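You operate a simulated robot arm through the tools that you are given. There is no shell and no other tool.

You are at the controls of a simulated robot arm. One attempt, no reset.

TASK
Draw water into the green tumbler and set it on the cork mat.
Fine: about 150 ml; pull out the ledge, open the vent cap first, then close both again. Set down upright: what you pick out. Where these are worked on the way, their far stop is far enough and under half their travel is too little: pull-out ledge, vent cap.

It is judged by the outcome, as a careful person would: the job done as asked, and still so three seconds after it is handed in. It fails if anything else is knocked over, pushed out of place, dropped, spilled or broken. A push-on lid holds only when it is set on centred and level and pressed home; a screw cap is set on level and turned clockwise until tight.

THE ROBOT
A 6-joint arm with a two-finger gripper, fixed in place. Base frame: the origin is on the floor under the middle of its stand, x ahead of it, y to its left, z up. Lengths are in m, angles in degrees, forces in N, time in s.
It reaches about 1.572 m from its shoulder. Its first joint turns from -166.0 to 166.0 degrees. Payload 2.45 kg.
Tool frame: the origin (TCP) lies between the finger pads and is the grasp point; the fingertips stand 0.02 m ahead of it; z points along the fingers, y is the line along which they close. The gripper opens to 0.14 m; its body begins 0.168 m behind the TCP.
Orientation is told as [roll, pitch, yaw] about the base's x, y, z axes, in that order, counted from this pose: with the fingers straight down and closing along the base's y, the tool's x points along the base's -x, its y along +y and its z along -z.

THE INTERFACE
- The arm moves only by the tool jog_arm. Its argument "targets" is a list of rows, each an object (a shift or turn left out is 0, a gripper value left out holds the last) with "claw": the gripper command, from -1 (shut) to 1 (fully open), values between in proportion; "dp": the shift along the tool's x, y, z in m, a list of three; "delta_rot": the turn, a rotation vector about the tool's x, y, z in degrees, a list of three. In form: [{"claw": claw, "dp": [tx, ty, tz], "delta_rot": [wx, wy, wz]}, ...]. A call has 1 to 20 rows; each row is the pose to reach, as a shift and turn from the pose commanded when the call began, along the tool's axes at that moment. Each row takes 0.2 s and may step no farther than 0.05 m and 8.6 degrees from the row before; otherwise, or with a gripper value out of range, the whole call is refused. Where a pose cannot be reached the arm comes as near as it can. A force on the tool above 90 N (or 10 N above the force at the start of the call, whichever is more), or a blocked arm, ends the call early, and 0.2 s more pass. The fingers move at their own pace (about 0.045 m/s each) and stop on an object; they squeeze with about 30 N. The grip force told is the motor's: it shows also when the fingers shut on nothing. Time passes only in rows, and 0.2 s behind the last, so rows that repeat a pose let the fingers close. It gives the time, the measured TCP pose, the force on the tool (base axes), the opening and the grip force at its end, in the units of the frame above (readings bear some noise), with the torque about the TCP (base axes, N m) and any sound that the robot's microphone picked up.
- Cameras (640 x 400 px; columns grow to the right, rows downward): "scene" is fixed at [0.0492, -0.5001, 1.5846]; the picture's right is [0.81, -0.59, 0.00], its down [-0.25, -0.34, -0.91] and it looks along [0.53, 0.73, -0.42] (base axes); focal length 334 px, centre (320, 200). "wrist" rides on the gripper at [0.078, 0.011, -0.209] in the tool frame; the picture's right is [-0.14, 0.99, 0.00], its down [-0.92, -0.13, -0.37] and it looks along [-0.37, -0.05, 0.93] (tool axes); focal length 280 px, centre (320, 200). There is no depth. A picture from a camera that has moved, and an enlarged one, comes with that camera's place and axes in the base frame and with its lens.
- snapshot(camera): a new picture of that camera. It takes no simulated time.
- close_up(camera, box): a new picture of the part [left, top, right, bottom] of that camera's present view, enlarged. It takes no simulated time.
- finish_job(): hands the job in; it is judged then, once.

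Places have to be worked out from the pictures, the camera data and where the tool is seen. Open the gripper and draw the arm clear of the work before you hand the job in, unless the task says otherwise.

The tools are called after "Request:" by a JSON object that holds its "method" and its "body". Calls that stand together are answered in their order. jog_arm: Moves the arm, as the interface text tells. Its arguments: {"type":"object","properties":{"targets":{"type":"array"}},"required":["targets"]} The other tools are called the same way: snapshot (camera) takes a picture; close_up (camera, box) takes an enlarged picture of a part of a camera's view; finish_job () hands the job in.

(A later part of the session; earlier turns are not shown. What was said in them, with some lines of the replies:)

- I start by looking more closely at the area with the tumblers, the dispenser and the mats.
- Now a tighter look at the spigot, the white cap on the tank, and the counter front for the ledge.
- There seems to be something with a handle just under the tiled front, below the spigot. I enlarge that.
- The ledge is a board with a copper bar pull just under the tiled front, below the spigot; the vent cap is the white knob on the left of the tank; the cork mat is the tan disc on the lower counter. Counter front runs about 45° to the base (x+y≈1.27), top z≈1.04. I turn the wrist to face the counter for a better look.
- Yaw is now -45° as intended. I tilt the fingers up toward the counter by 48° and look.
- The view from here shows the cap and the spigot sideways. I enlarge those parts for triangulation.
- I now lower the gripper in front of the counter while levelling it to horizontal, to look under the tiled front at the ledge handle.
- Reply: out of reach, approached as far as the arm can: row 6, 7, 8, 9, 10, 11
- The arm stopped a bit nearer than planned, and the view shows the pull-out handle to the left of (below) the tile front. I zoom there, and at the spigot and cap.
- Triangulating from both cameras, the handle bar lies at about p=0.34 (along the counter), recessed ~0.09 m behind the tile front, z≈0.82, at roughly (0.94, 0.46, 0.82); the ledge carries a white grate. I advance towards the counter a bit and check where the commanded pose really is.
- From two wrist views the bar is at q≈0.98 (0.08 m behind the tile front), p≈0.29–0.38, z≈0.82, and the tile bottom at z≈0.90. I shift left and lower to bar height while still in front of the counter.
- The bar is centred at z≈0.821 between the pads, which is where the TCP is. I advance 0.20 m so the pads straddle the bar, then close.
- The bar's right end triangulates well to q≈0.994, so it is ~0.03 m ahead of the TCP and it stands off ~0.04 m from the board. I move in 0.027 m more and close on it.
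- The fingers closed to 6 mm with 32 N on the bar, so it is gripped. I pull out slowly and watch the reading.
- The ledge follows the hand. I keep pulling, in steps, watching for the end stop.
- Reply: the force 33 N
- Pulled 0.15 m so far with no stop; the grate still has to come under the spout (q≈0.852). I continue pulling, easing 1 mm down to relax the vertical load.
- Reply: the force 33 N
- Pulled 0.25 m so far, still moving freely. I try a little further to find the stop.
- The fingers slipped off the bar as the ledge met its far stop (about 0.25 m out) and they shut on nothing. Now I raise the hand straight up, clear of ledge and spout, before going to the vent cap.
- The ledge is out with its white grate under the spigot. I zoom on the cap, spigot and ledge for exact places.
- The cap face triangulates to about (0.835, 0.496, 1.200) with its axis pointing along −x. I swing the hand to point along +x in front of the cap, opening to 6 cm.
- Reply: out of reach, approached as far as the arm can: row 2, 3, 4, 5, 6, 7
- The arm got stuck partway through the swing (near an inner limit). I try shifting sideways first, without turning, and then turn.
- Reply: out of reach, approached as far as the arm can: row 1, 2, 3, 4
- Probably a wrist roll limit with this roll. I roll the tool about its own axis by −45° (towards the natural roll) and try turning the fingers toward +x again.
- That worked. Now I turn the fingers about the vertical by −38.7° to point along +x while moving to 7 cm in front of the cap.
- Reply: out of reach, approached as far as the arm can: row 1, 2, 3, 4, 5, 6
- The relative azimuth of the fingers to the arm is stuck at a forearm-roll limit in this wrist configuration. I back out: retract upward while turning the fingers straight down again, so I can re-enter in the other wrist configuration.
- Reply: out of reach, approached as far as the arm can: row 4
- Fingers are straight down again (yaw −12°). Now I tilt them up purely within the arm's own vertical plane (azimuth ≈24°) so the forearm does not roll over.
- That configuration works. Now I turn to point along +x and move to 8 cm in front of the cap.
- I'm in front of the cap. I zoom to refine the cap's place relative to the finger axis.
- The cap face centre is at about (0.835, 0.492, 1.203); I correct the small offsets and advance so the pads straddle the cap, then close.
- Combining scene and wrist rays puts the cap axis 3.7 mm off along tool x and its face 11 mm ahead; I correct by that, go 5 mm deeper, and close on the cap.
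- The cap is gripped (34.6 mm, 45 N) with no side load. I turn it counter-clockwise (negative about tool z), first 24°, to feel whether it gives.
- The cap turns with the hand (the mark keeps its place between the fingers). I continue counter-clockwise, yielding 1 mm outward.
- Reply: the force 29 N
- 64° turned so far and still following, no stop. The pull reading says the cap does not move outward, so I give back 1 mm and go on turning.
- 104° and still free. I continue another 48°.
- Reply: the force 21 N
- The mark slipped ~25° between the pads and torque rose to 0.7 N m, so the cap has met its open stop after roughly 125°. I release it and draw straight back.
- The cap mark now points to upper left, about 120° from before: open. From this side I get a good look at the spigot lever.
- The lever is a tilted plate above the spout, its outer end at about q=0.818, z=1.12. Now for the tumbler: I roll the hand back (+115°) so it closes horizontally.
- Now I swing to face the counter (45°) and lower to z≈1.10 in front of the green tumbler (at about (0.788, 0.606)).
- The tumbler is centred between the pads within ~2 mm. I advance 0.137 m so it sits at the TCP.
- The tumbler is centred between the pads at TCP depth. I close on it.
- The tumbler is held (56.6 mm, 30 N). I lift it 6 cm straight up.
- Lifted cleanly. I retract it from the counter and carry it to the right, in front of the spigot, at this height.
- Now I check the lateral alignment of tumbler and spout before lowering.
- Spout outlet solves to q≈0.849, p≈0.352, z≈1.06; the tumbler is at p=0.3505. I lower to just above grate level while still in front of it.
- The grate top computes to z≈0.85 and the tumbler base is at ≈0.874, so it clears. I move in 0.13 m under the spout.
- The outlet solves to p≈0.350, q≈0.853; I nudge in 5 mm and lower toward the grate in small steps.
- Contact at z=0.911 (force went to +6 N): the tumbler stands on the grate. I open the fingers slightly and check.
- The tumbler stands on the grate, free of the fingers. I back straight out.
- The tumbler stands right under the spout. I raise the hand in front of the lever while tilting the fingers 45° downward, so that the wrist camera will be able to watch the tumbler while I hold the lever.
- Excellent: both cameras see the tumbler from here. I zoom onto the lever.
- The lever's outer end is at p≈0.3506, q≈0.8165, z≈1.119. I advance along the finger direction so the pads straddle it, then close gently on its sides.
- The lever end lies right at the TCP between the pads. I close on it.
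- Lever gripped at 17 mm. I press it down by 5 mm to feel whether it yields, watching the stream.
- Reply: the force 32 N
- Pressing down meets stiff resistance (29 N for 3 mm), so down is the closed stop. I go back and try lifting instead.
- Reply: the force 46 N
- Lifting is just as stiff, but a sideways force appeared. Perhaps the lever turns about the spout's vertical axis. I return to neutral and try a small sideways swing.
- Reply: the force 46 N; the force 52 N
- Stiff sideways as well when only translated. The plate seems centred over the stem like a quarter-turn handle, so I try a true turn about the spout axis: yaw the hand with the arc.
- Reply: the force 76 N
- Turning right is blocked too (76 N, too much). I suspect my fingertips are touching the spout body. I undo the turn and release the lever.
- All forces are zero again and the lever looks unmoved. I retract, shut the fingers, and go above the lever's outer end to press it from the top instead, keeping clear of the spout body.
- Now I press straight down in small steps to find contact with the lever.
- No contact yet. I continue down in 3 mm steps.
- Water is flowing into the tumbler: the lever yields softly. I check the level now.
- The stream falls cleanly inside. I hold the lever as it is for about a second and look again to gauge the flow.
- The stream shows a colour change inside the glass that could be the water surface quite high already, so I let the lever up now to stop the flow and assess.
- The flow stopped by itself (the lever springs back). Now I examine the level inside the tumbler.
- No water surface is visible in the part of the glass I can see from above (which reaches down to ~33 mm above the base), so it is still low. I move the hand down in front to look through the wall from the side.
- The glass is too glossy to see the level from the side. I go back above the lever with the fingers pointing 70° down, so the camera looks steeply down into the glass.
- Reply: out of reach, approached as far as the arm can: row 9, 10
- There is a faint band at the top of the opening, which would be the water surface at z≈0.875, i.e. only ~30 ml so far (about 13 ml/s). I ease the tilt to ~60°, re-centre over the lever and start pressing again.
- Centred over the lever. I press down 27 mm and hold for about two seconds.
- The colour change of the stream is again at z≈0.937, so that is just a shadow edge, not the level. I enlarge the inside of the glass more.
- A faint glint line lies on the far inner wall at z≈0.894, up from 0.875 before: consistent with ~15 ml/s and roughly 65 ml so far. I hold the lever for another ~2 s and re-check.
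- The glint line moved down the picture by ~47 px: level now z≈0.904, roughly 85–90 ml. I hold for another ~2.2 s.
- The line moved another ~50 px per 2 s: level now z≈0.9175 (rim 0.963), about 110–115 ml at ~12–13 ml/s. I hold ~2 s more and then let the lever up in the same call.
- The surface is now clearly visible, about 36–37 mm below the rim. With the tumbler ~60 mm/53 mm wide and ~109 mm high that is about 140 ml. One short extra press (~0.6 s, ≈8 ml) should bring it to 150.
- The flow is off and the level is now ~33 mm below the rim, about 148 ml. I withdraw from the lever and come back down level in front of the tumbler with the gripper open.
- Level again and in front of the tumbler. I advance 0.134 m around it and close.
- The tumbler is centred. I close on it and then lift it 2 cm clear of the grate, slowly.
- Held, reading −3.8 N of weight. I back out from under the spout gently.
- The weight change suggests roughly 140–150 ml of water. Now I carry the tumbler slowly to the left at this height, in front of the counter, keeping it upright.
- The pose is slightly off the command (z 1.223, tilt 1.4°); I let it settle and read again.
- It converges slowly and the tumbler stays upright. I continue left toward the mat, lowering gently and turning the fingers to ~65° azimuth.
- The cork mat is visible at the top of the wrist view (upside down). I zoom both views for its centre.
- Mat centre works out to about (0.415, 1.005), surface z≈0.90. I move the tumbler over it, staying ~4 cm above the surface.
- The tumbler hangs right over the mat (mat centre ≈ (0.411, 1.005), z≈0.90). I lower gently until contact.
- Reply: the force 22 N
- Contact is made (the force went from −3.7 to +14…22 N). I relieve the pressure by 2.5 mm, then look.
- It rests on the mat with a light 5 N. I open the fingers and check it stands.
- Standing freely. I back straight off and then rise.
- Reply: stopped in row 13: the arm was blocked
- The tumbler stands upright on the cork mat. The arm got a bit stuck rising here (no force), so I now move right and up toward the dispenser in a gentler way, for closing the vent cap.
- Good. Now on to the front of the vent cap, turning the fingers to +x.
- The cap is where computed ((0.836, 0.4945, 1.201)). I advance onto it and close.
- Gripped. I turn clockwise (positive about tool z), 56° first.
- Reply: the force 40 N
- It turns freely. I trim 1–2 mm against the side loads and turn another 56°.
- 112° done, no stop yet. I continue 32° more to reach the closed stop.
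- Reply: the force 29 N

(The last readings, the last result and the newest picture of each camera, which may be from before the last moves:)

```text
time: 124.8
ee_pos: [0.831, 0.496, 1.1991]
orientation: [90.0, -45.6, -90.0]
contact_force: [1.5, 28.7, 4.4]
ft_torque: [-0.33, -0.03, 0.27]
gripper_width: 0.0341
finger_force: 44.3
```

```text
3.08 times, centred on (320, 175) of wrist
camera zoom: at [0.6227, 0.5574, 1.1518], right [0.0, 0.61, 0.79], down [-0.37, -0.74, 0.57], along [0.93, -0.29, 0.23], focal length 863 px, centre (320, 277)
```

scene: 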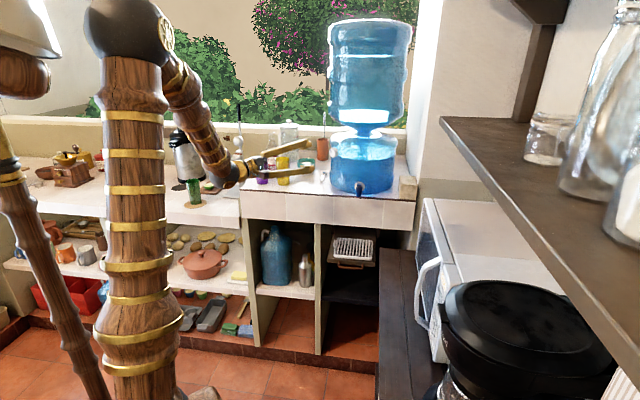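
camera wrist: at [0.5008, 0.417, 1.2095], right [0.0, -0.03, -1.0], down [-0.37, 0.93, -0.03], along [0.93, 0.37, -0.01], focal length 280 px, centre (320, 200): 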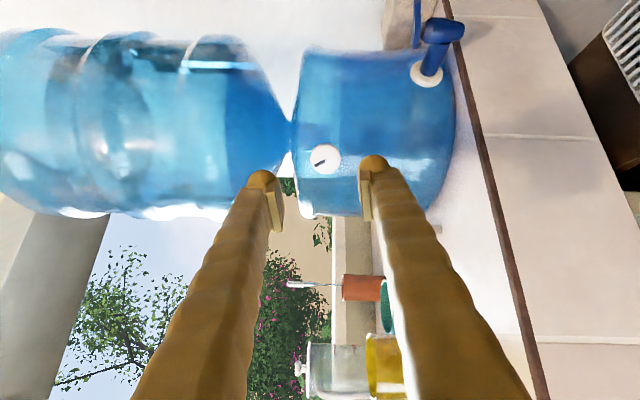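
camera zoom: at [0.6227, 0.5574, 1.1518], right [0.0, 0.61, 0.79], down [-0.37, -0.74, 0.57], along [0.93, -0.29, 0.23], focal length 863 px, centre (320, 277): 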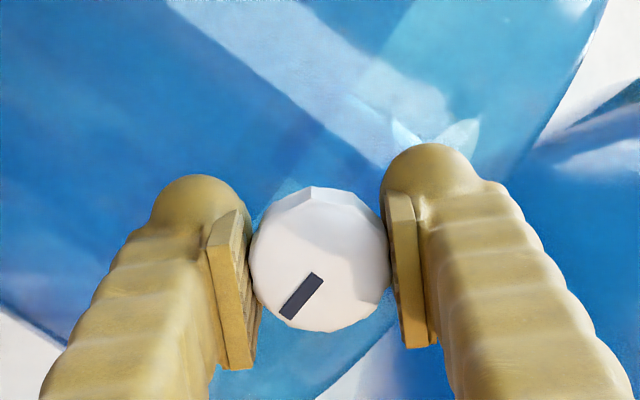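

The mark slipped against the stop (torque −0.33 N m) and now points the same way (−y) as at the start: the vent cap is closed. I release and draw back.

Request:
{"method": "jog_arm", "body": {"targets": [{"delta_rot": [0, 0, -2], "claw": -1}, {"delta_rot": [0, 0, -2], "claw": -0.1}, {"delta_rot": [0, 0, -2], "claw": -0.1}, {"delta_rot": [0, 0, -2]}, {"dp": [0, 0, -0.03], "delta_rot": [0, 0, -2]}, {"dp": [0, 0, -0.07], "delta_rot": [0, 0, -2]}, {"dp": [0, 0, -0.11], "delta_rot": [0, 0, -2]}, {"dp": [0, 0, -0.11], "delta_rot": [0, 0, -2]}]}}

Request:
{"method": "snapshot", "body": {"camera": "wrist"}}

Request:
{"method": "close_up", "body": {"camera": "scene", "box": [290, 120, 370, 180]}}

```text
time: 126.6
ee_pos: [0.7212, 0.493, 1.1992]
orientation: [90.0, -47.5, -90.1]
contact_force: [0.6, -0.1, 0.3]
ft_torque: [-0.02, 0.0, 0.0]
gripper_width: 0.063
finger_force: 0.0
```

```text
taken
camera wrist: at [0.5118, 0.5538, 1.1501], right [0.0, 0.64, 0.77], down [-0.37, -0.72, 0.59], along [0.93, -0.28, 0.24], focal length 280 px, centre (320, 200)
```

wrist: 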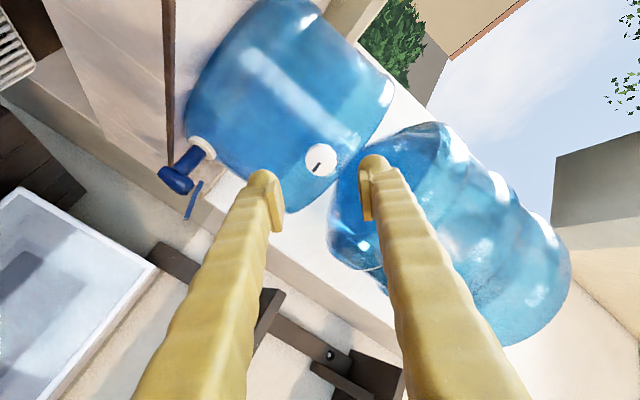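

```text
6.67 times, centred on (330, 150) of scene
camera zoom: at [0.0492, -0.5001, 1.5846], right [0.81, -0.59, 0.0], down [-0.25, -0.34, -0.91], along [0.53, 0.73, -0.42], focal length 2228 px, centre (253, 533)
```

zoom: 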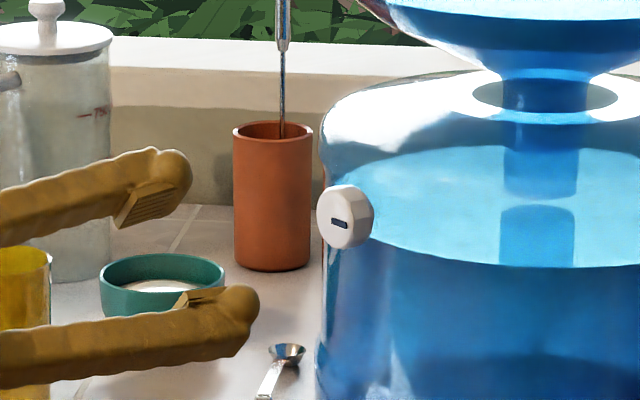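

The cap's mark looks exactly as at the start. Next the ledge: I close the fingers, roll the hand back to natural and swing to face the counter, then go in front of the ledge handle.

Request:
{"method": "jog_arm", "body": {"targets": [{"delta_rot": [0, 0, -7.1], "claw": -1}, {"delta_rot": [0, 0, -14.2]}, {"delta_rot": [0, 0, -21.3]}, {"delta_rot": [0, 0, -28.4]}, {"delta_rot": [0, 0, -35.5]}, {"delta_rot": [0, 0, -42.5]}, {"delta_rot": [0, 0, -42.5]}]}}

Request:
{"method": "jog_arm", "body": {"targets": [{"dp": [0.005, -0.03, -0.008], "delta_rot": [-5, 0, 0], "claw": -1}, {"dp": [0.01, -0.06, -0.015], "delta_rot": [-11, 0, 0]}, {"dp": [0.015, -0.09, -0.02], "delta_rot": [-17, 0, 0]}, {"dp": [0.02, -0.12, -0.02], "delta_rot": [-23, 0, 0]}, {"dp": [0.025, -0.15, -0.02], "delta_rot": [-29, 0, 0]}, {"dp": [0.03, -0.18, -0.02], "delta_rot": [-34, 0, 0]}, {"dp": [0.04, -0.21, -0.01], "delta_rot": [-39, 0, 0]}, {"dp": [0.05, -0.235, 0.0], "delta_rot": [-43, 0, 0]}, {"dp": [0.05, -0.2455, 0.007], "delta_rot": [-45, 0, 0]}, {"dp": [0.05, -0.2455, 0.007], "delta_rot": [-45, 0, 0]}]}}

Request:
{"method": "snapshot", "body": {"camera": "wrist"}}

Request:
{"method": "snapshot", "body": {"camera": "scene"}}

```text
time: 128.2
ee_pos: [0.7214, 0.4953, 1.1986]
orientation: [-85.7, -89.8, 85.6]
contact_force: [1.1, 0.8, 0.1]
ft_torque: [-0.04, -0.01, 0.04]
gripper_width: 0.0
finger_force: 29.4
```

```text
time: 130.4
ee_pos: [0.7317, 0.2476, 1.1505]
orientation: [-28.3, -89.9, 73.3]
contact_force: [0.3, 0.0, 0.4]
ft_torque: [0.02, 0.03, 0.02]
gripper_width: 0.0001
finger_force: 29.9
```

```text
taken
camera wrist: at [0.5757, 0.108, 1.0726], right [-0.7, 0.7, 0.14], down [-0.17, -0.35, 0.92], along [0.69, 0.62, 0.36], focal length 280 px, centre (320, 200)
```

wrist: 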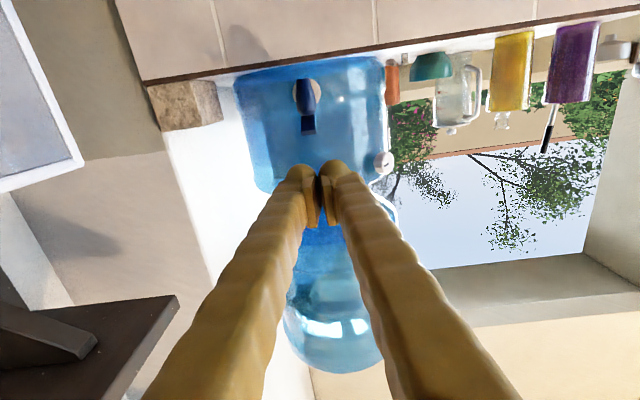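

```text
taken
```

scene: 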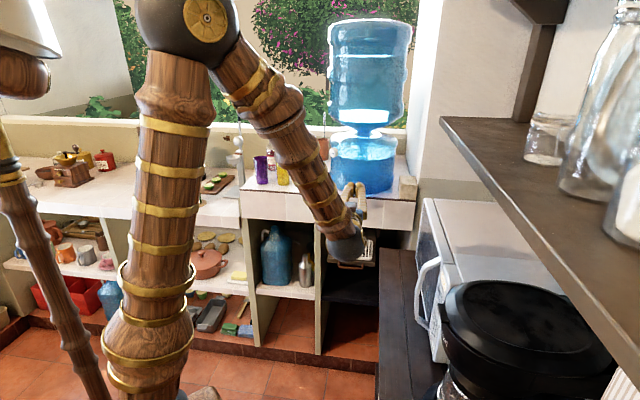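

In place in front of the dispenser (p≈0.342, q≈0.69). I lower to the handle height.

Request:
{"method": "jog_arm", "body": {"targets": [{"dp": [0.04, 0.004, 0], "claw": -1}, {"dp": [0.08, 0.004, 0]}, {"dp": [0.12, 0.004, 0]}, {"dp": [0.16, 0.004, 0]}, {"dp": [0.2, 0.004, 0]}, {"dp": [0.24, 0.004, 0]}, {"dp": [0.28, 0.004, 0]}, {"dp": [0.315, 0.004, 0]}, {"dp": [0.328, 0.004, 0]}, {"dp": [0.328, 0.004, 0]}]}}

Request:
{"method": "snapshot", "body": {"camera": "wrist"}}

Request:
{"method": "close_up", "body": {"camera": "wrist", "box": [200, 60, 440, 240]}}

```text
time: 132.6
ee_pos: [0.7268, 0.2516, 0.821]
orientation: [-46.3, -89.9, 91.5]
contact_force: [-0.4, -0.4, 0.3]
ft_torque: [0.02, 0.02, 0.0]
gripper_width: 0.0002
finger_force: 29.3
```

```text
taken
camera wrist: at [0.5708, 0.1122, 0.743], right [-0.7, 0.7, 0.14], down [-0.17, -0.35, 0.92], along [0.69, 0.62, 0.36], focal length 280 px, centre (320, 200)
```

wrist: 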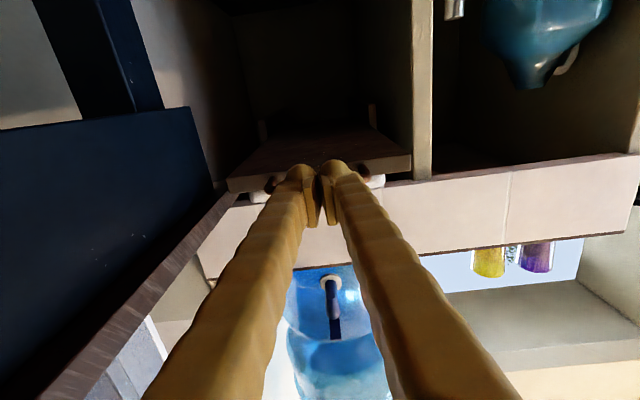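

```text
2.22 times, centred on (320, 150) of wrist
camera zoom: at [0.5708, 0.1122, 0.743], right [-0.7, 0.7, 0.14], down [-0.17, -0.35, 0.92], along [0.69, 0.62, 0.36], focal length 623 px, centre (320, 311)
```

zoom: 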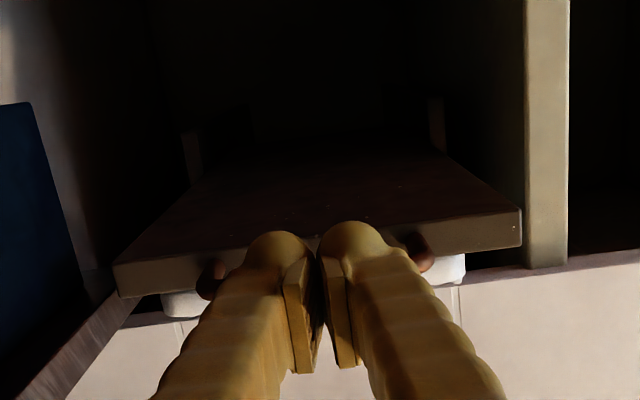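

The closed fingertips are right in front of the handle bar, at its height. I push the ledge in slowly.

Request:
{"method": "jog_arm", "body": {"targets": [{"dp": [0, 0, 0.015], "claw": -1}, {"dp": [0, 0, 0.03]}, {"dp": [0, 0, 0.045]}, {"dp": [0, 0, 0.06]}, {"dp": [0, 0, 0.075]}, {"dp": [0, 0, 0.09]}, {"dp": [0, 0, 0.1]}, {"dp": [0, 0, 0.1]}]}}

Request:
{"method": "snapshot", "body": {"camera": "wrist"}}

Request:
{"method": "close_up", "body": {"camera": "scene", "box": [320, 190, 410, 280]}}

```text
time: 134.4
ee_pos: [0.7966, 0.3221, 0.8214]
orientation: [-33.6, -89.9, 78.7]
contact_force: [-0.4, 1.0, -0.1]
ft_torque: [0.01, -0.02, -0.01]
gripper_width: 0.0002
finger_force: 29.8
```

```text
taken
camera wrist: at [0.6411, 0.182, 0.743], right [-0.7, 0.7, 0.14], down [-0.17, -0.35, 0.92], along [0.69, 0.62, 0.36], focal length 280 px, centre (320, 200)
```

wrist: 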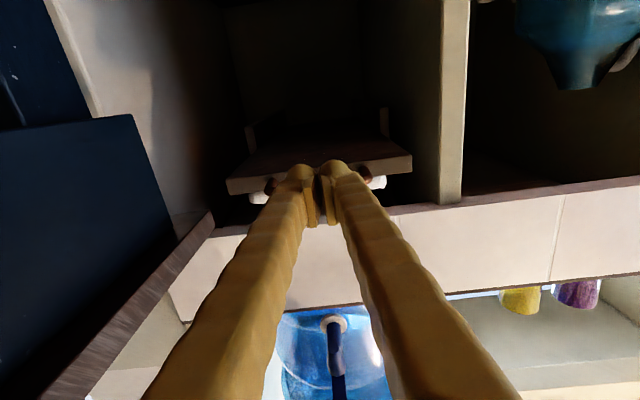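

```text
4.44 times, centred on (365, 235) of scene
camera zoom: at [0.0492, -0.5001, 1.5846], right [0.81, -0.59, 0.0], down [-0.25, -0.34, -0.91], along [0.53, 0.73, -0.42], focal length 1485 px, centre (120, 44)
```

zoom: 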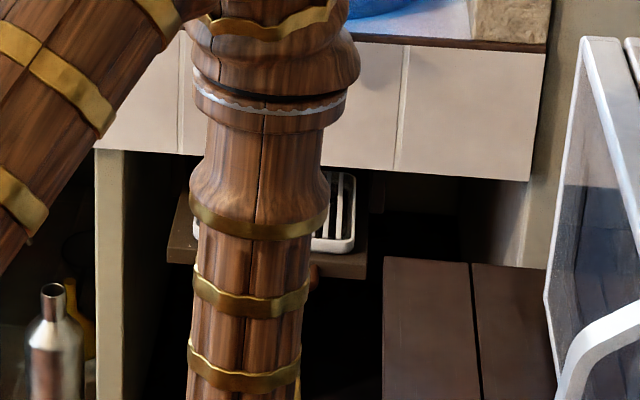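

The ledge moves in with the hand. I keep pushing.

Request:
{"method": "jog_arm", "body": {"targets": [{"dp": [0, 0, 0.015], "claw": -1}, {"dp": [0, 0, 0.03]}, {"dp": [0, 0, 0.045]}, {"dp": [0, 0, 0.06]}, {"dp": [0, 0, 0.075]}, {"dp": [0, 0, 0.09]}, {"dp": [0, 0, 0.105]}, {"dp": [0, 0, 0.12]}, {"dp": [0, 0, 0.135]}, {"dp": [0, 0, 0.135]}]}}

Request:
{"method": "snapshot", "body": {"camera": "wrist"}}

```text
time: 136.6
ee_pos: [0.891, 0.4163, 0.822]
orientation: [-31.3, -89.9, 76.3]
contact_force: [-0.1, 0.3, -0.2]
ft_torque: [0.03, -0.03, 0.02]
gripper_width: 0.0
finger_force: 29.8
```

```text
taken
camera wrist: at [0.7359, 0.2761, 0.7436], right [-0.7, 0.7, 0.14], down [-0.17, -0.35, 0.92], along [0.69, 0.62, 0.36], focal length 280 px, centre (320, 200)
```

wrist: 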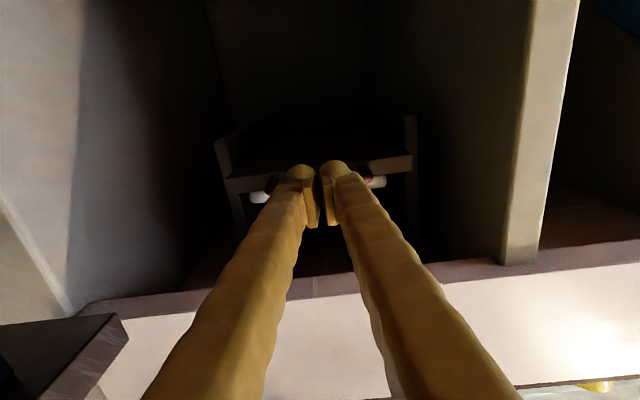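

TCP is at q≈0.9245; the original position should come up after ~4 cm more. I continue in smaller steps.

Request:
{"method": "jog_arm", "body": {"targets": [{"dp": [0, 0, 0.01], "claw": -1}, {"dp": [0, 0, 0.02]}, {"dp": [0, 0, 0.03]}, {"dp": [0, 0, 0.036]}, {"dp": [0, 0, 0.036]}]}}

Request:
{"method": "jog_arm", "body": {"targets": [{"dp": [0, 0, 0.004], "claw": -1}, {"dp": [0, 0, 0.008]}, {"dp": [0, 0, 0.008]}]}}

Request:
{"method": "snapshot", "body": {"camera": "wrist"}}

```text
time: 137.6
ee_pos: [0.9122, 0.4379, 0.8225]
orientation: [14.7, -89.9, 30.3]
contact_force: [-26.7, -18.6, 12.2]
ft_torque: [0.19, -0.04, 0.3]
gripper_width: 0.0062
finger_force: 29.6
stopped in row 4: the force on the tool passed its limit at 117 N (the readings are from after the stop); the commanded pose is now the measured one
```

```text
time: 138.0
ee_pos: [0.9139, 0.4374, 0.8239]
orientation: [28.1, -89.9, 16.8]
contact_force: [-28.8, -19.0, 12.4]
ft_torque: [0.18, -0.05, 0.32]
gripper_width: 0.006
finger_force: 29.5
stopped in row 1: the force on the tool passed its limit at 112 N (the readings are from after the stop); the commanded pose is now the measured one
```

```text
taken
camera wrist: at [0.7573, 0.2974, 0.7449], right [-0.7, 0.7, 0.14], down [-0.17, -0.35, 0.92], along [0.69, 0.62, 0.36], focal length 280 px, centre (320, 200)
```

wrist: 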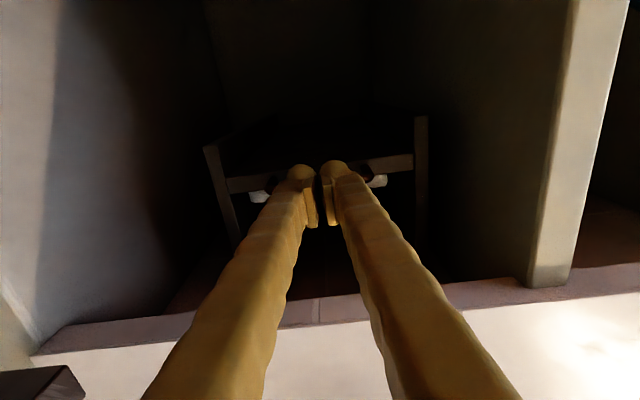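

The push met a firm stop (over 110 N) with the fingertips at q≈0.976, which matches the bar's original place. I back off and compare with the starting picture.

Request:
{"method": "jog_arm", "body": {"targets": [{"dp": [0, 0, -0.02], "claw": -1}, {"dp": [0, 0, -0.06]}, {"dp": [0, 0, -0.1]}, {"dp": [0, 0, -0.14]}, {"dp": [0, 0, -0.18]}, {"dp": [0, 0, -0.22]}, {"dp": [0, 0, -0.25]}, {"dp": [0, 0, -0.25]}]}}

Request:
{"method": "snapshot", "body": {"camera": "wrist"}}

Request:
{"method": "close_up", "body": {"camera": "scene", "box": [330, 215, 400, 255]}}

```text
time: 139.8
ee_pos: [0.7359, 0.2631, 0.8246]
orientation: [21.2, -89.7, 23.7]
contact_force: [-0.4, 1.2, 0.9]
ft_torque: [0.0, 0.02, -0.02]
gripper_width: 0.0
finger_force: 29.8
```

```text
taken
camera wrist: at [0.5795, 0.1224, 0.7478], right [-0.7, 0.7, 0.14], down [-0.17, -0.35, 0.92], along [0.69, 0.62, 0.36], focal length 280 px, centre (320, 200)
```

wrist: 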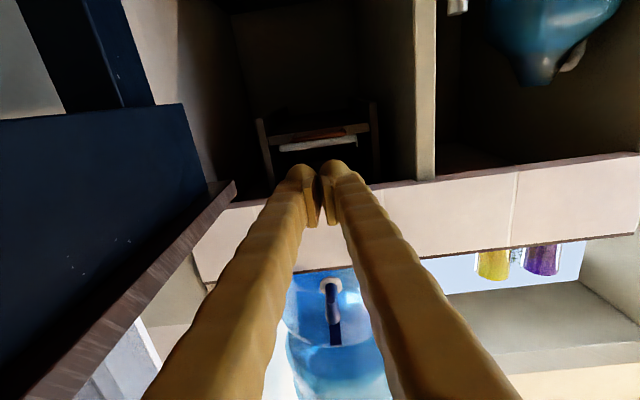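

```text
9.14 times, centred on (365, 235) of scene
camera zoom: at [0.0492, -0.5001, 1.5846], right [0.81, -0.59, 0.0], down [-0.25, -0.34, -0.91], along [0.53, 0.73, -0.42], focal length 3056 px, centre (-91, -120)
```

zoom: 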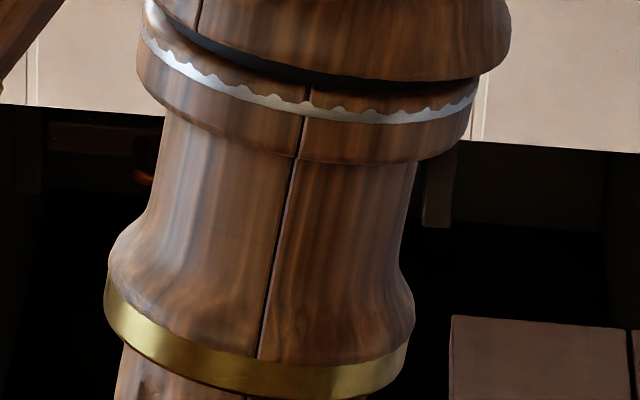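

The handle's left end and the board appear exactly where they were at the start: the ledge is closed. I raise the arm clear.

Request:
{"method": "jog_arm", "body": {"targets": [{"dp": [-0.03, 0, -0.005], "claw": -1}, {"dp": [-0.07, 0, -0.005]}, {"dp": [-0.11, 0, -0.005]}, {"dp": [-0.15, 0, -0.005]}, {"dp": [-0.19, 0, -0.005]}, {"dp": [-0.23, 0, -0.005]}, {"dp": [-0.27, 0, -0.005]}, {"dp": [-0.31, 0, -0.005]}, {"dp": [-0.35, 0, -0.005]}, {"dp": [-0.39, 0, -0.005]}, {"dp": [-0.43, 0, -0.005]}, {"dp": [-0.46, 0, -0.005]}, {"dp": [-0.46, 0, -0.005]}]}}

Request:
{"method": "snapshot", "body": {"camera": "scene"}}

Request:
{"method": "close_up", "body": {"camera": "scene", "box": [330, 215, 400, 255]}}

Request:
{"method": "close_up", "body": {"camera": "scene", "box": [150, 120, 430, 230]}}

```text
time: 142.6
ee_pos: [0.7361, 0.2565, 1.2838]
orientation: [21.0, -89.8, 23.9]
contact_force: [-1.0, -0.6, 0.0]
ft_torque: [0.01, 0.01, -0.03]
gripper_width: 0.0001
finger_force: 29.1
```

```text
taken
```

scene: 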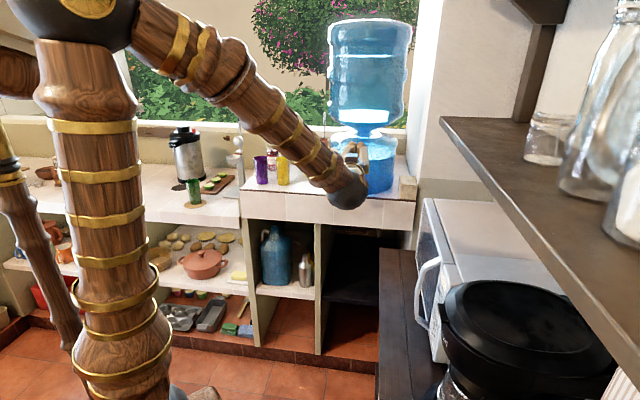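

```text
9.14 times, centred on (365, 235) of scene
camera zoom: at [0.0492, -0.5001, 1.5846], right [0.81, -0.59, 0.0], down [-0.25, -0.34, -0.91], along [0.53, 0.73, -0.42], focal length 3056 px, centre (-91, -120)
```

zoom: 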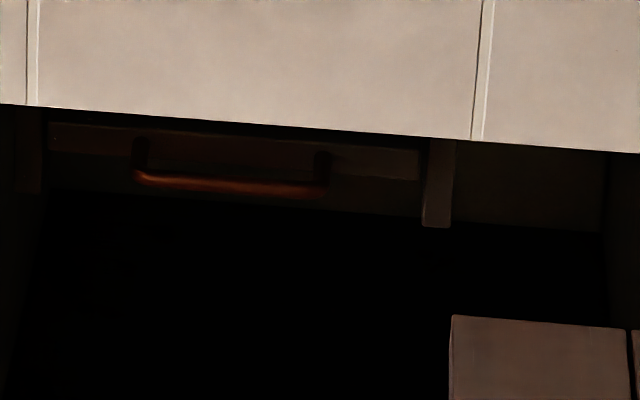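

```text
2.29 times, centred on (290, 175) of scene
camera zoom: at [0.0492, -0.5001, 1.5846], right [0.81, -0.59, 0.0], down [-0.25, -0.34, -0.91], along [0.53, 0.73, -0.42], focal length 764 px, centre (389, 257)
```

zoom: 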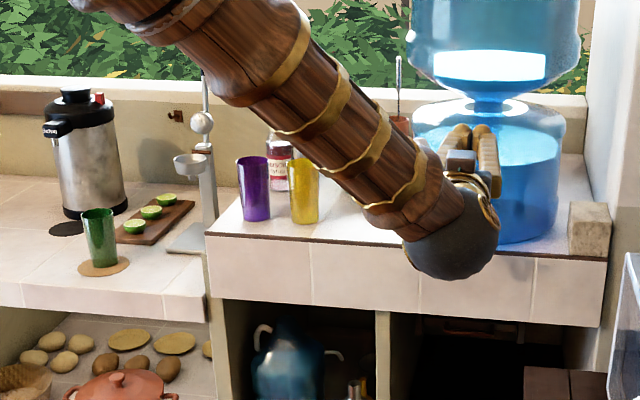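

The ledge picture is identical to the starting one, the cap is closed, and the green tumbler stands on the cork mat. I open the gripper, draw the arm further clear and take a last look.

Request:
{"method": "jog_arm", "body": {"targets": [{"dp": [-0.02, 0, -0.01], "claw": 1}, {"dp": [-0.05, 0, -0.02]}, {"dp": [-0.08, 0, -0.03]}, {"dp": [-0.1, 0, -0.03]}, {"dp": [-0.1, 0, -0.03]}, {"dp": [-0.1, 0, -0.03]}, {"dp": [-0.1, 0, -0.03]}, {"dp": [-0.1, 0, -0.03]}]}}

Request:
{"method": "close_up", "body": {"camera": "scene", "box": [150, 130, 250, 220]}}

Request:
{"method": "close_up", "body": {"camera": "scene", "box": [230, 100, 430, 250]}}

Request:
{"method": "snapshot", "body": {"camera": "wrist"}}

```text
time: 144.4
ee_pos: [0.7142, 0.2359, 1.3844]
orientation: [18.5, -89.8, 26.6]
contact_force: [-0.2, 0.2, 0.3]
ft_torque: [0.0, -0.01, -0.01]
gripper_width: 0.1399
finger_force: 0.1
```

```text
4.44 times, centred on (200, 175) of scene
camera zoom: at [0.0492, -0.5001, 1.5846], right [0.81, -0.59, 0.0], down [-0.25, -0.34, -0.91], along [0.53, 0.73, -0.42], focal length 1485 px, centre (853, 311)
```

zoom: 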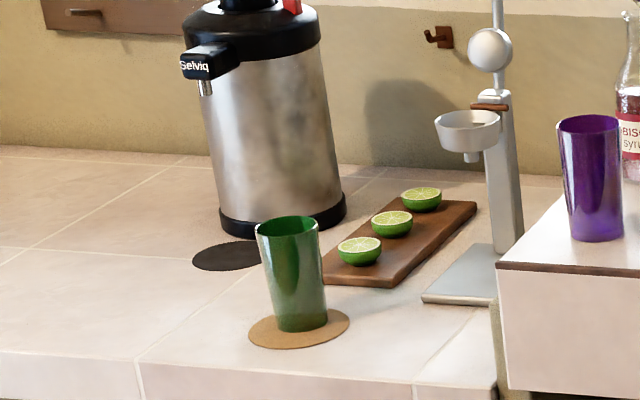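

```text
2.67 times, centred on (330, 175) of scene
camera zoom: at [0.0492, -0.5001, 1.5846], right [0.81, -0.59, 0.0], down [-0.25, -0.34, -0.91], along [0.53, 0.73, -0.42], focal length 891 px, centre (293, 267)
```

zoom: 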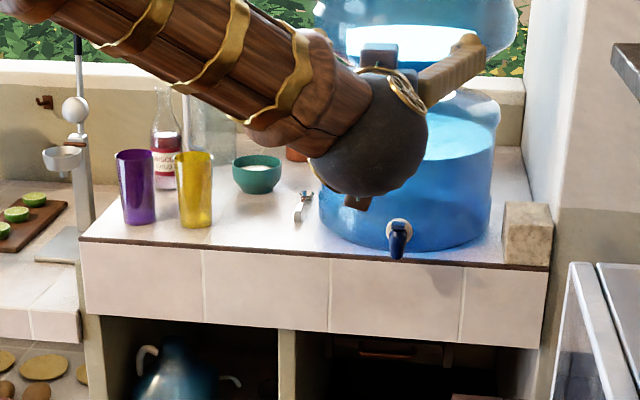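

```text
taken
camera wrist: at [0.5584, 0.0955, 1.3064], right [-0.7, 0.7, 0.14], down [-0.17, -0.35, 0.92], along [0.69, 0.62, 0.36], focal length 280 px, centre (320, 200)
```

wrist: 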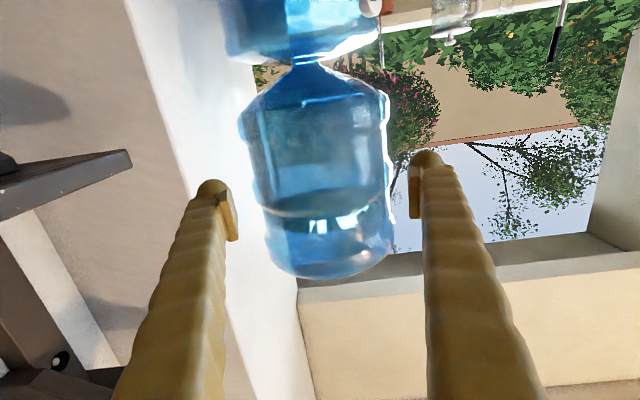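

The tumbler stands upright and centred on the cork mat with about 150 ml in it. The vent cap and ledge are closed, the spigot is shut, nothing else has moved, and the arm is clear with the gripper open. I hand the job in.

Request:
{"method": "finish_job", "body": {}}

```text
The job is handed in.
```

I handed the job in: the green tumbler is standing upright on the cork mat with roughly 150 ml of water in it. The amount is an estimate. The water surface was about 34 mm below the rim, which works out to around 148 ml, and the weight reading roughly agreed.

- **Ledge:** I pulled it out until the fingers slipped off the bar at about 25 cm, apparently its stop. Afterwards I pushed it back in until it stopped, and in the camera view it looks the same as at the start.
- **Vent cap:** I opened it to its stop, about 125° counter-clockwise, before drawing any water. I closed it again until the mark pointed as it did at the start.
- **Spigot:** The lever springs back on its own. While finding out how it works I pushed against it with up to about 76 N. No damage showed, and it shut off cleanly afterwards.
- **Ledge stop:** Pushing the ledge fully in passed the force limit briefly, at about 117 N.

I saw no spills and nothing else moved in the final pictures. The gripper is open and the arm is clear of the work.
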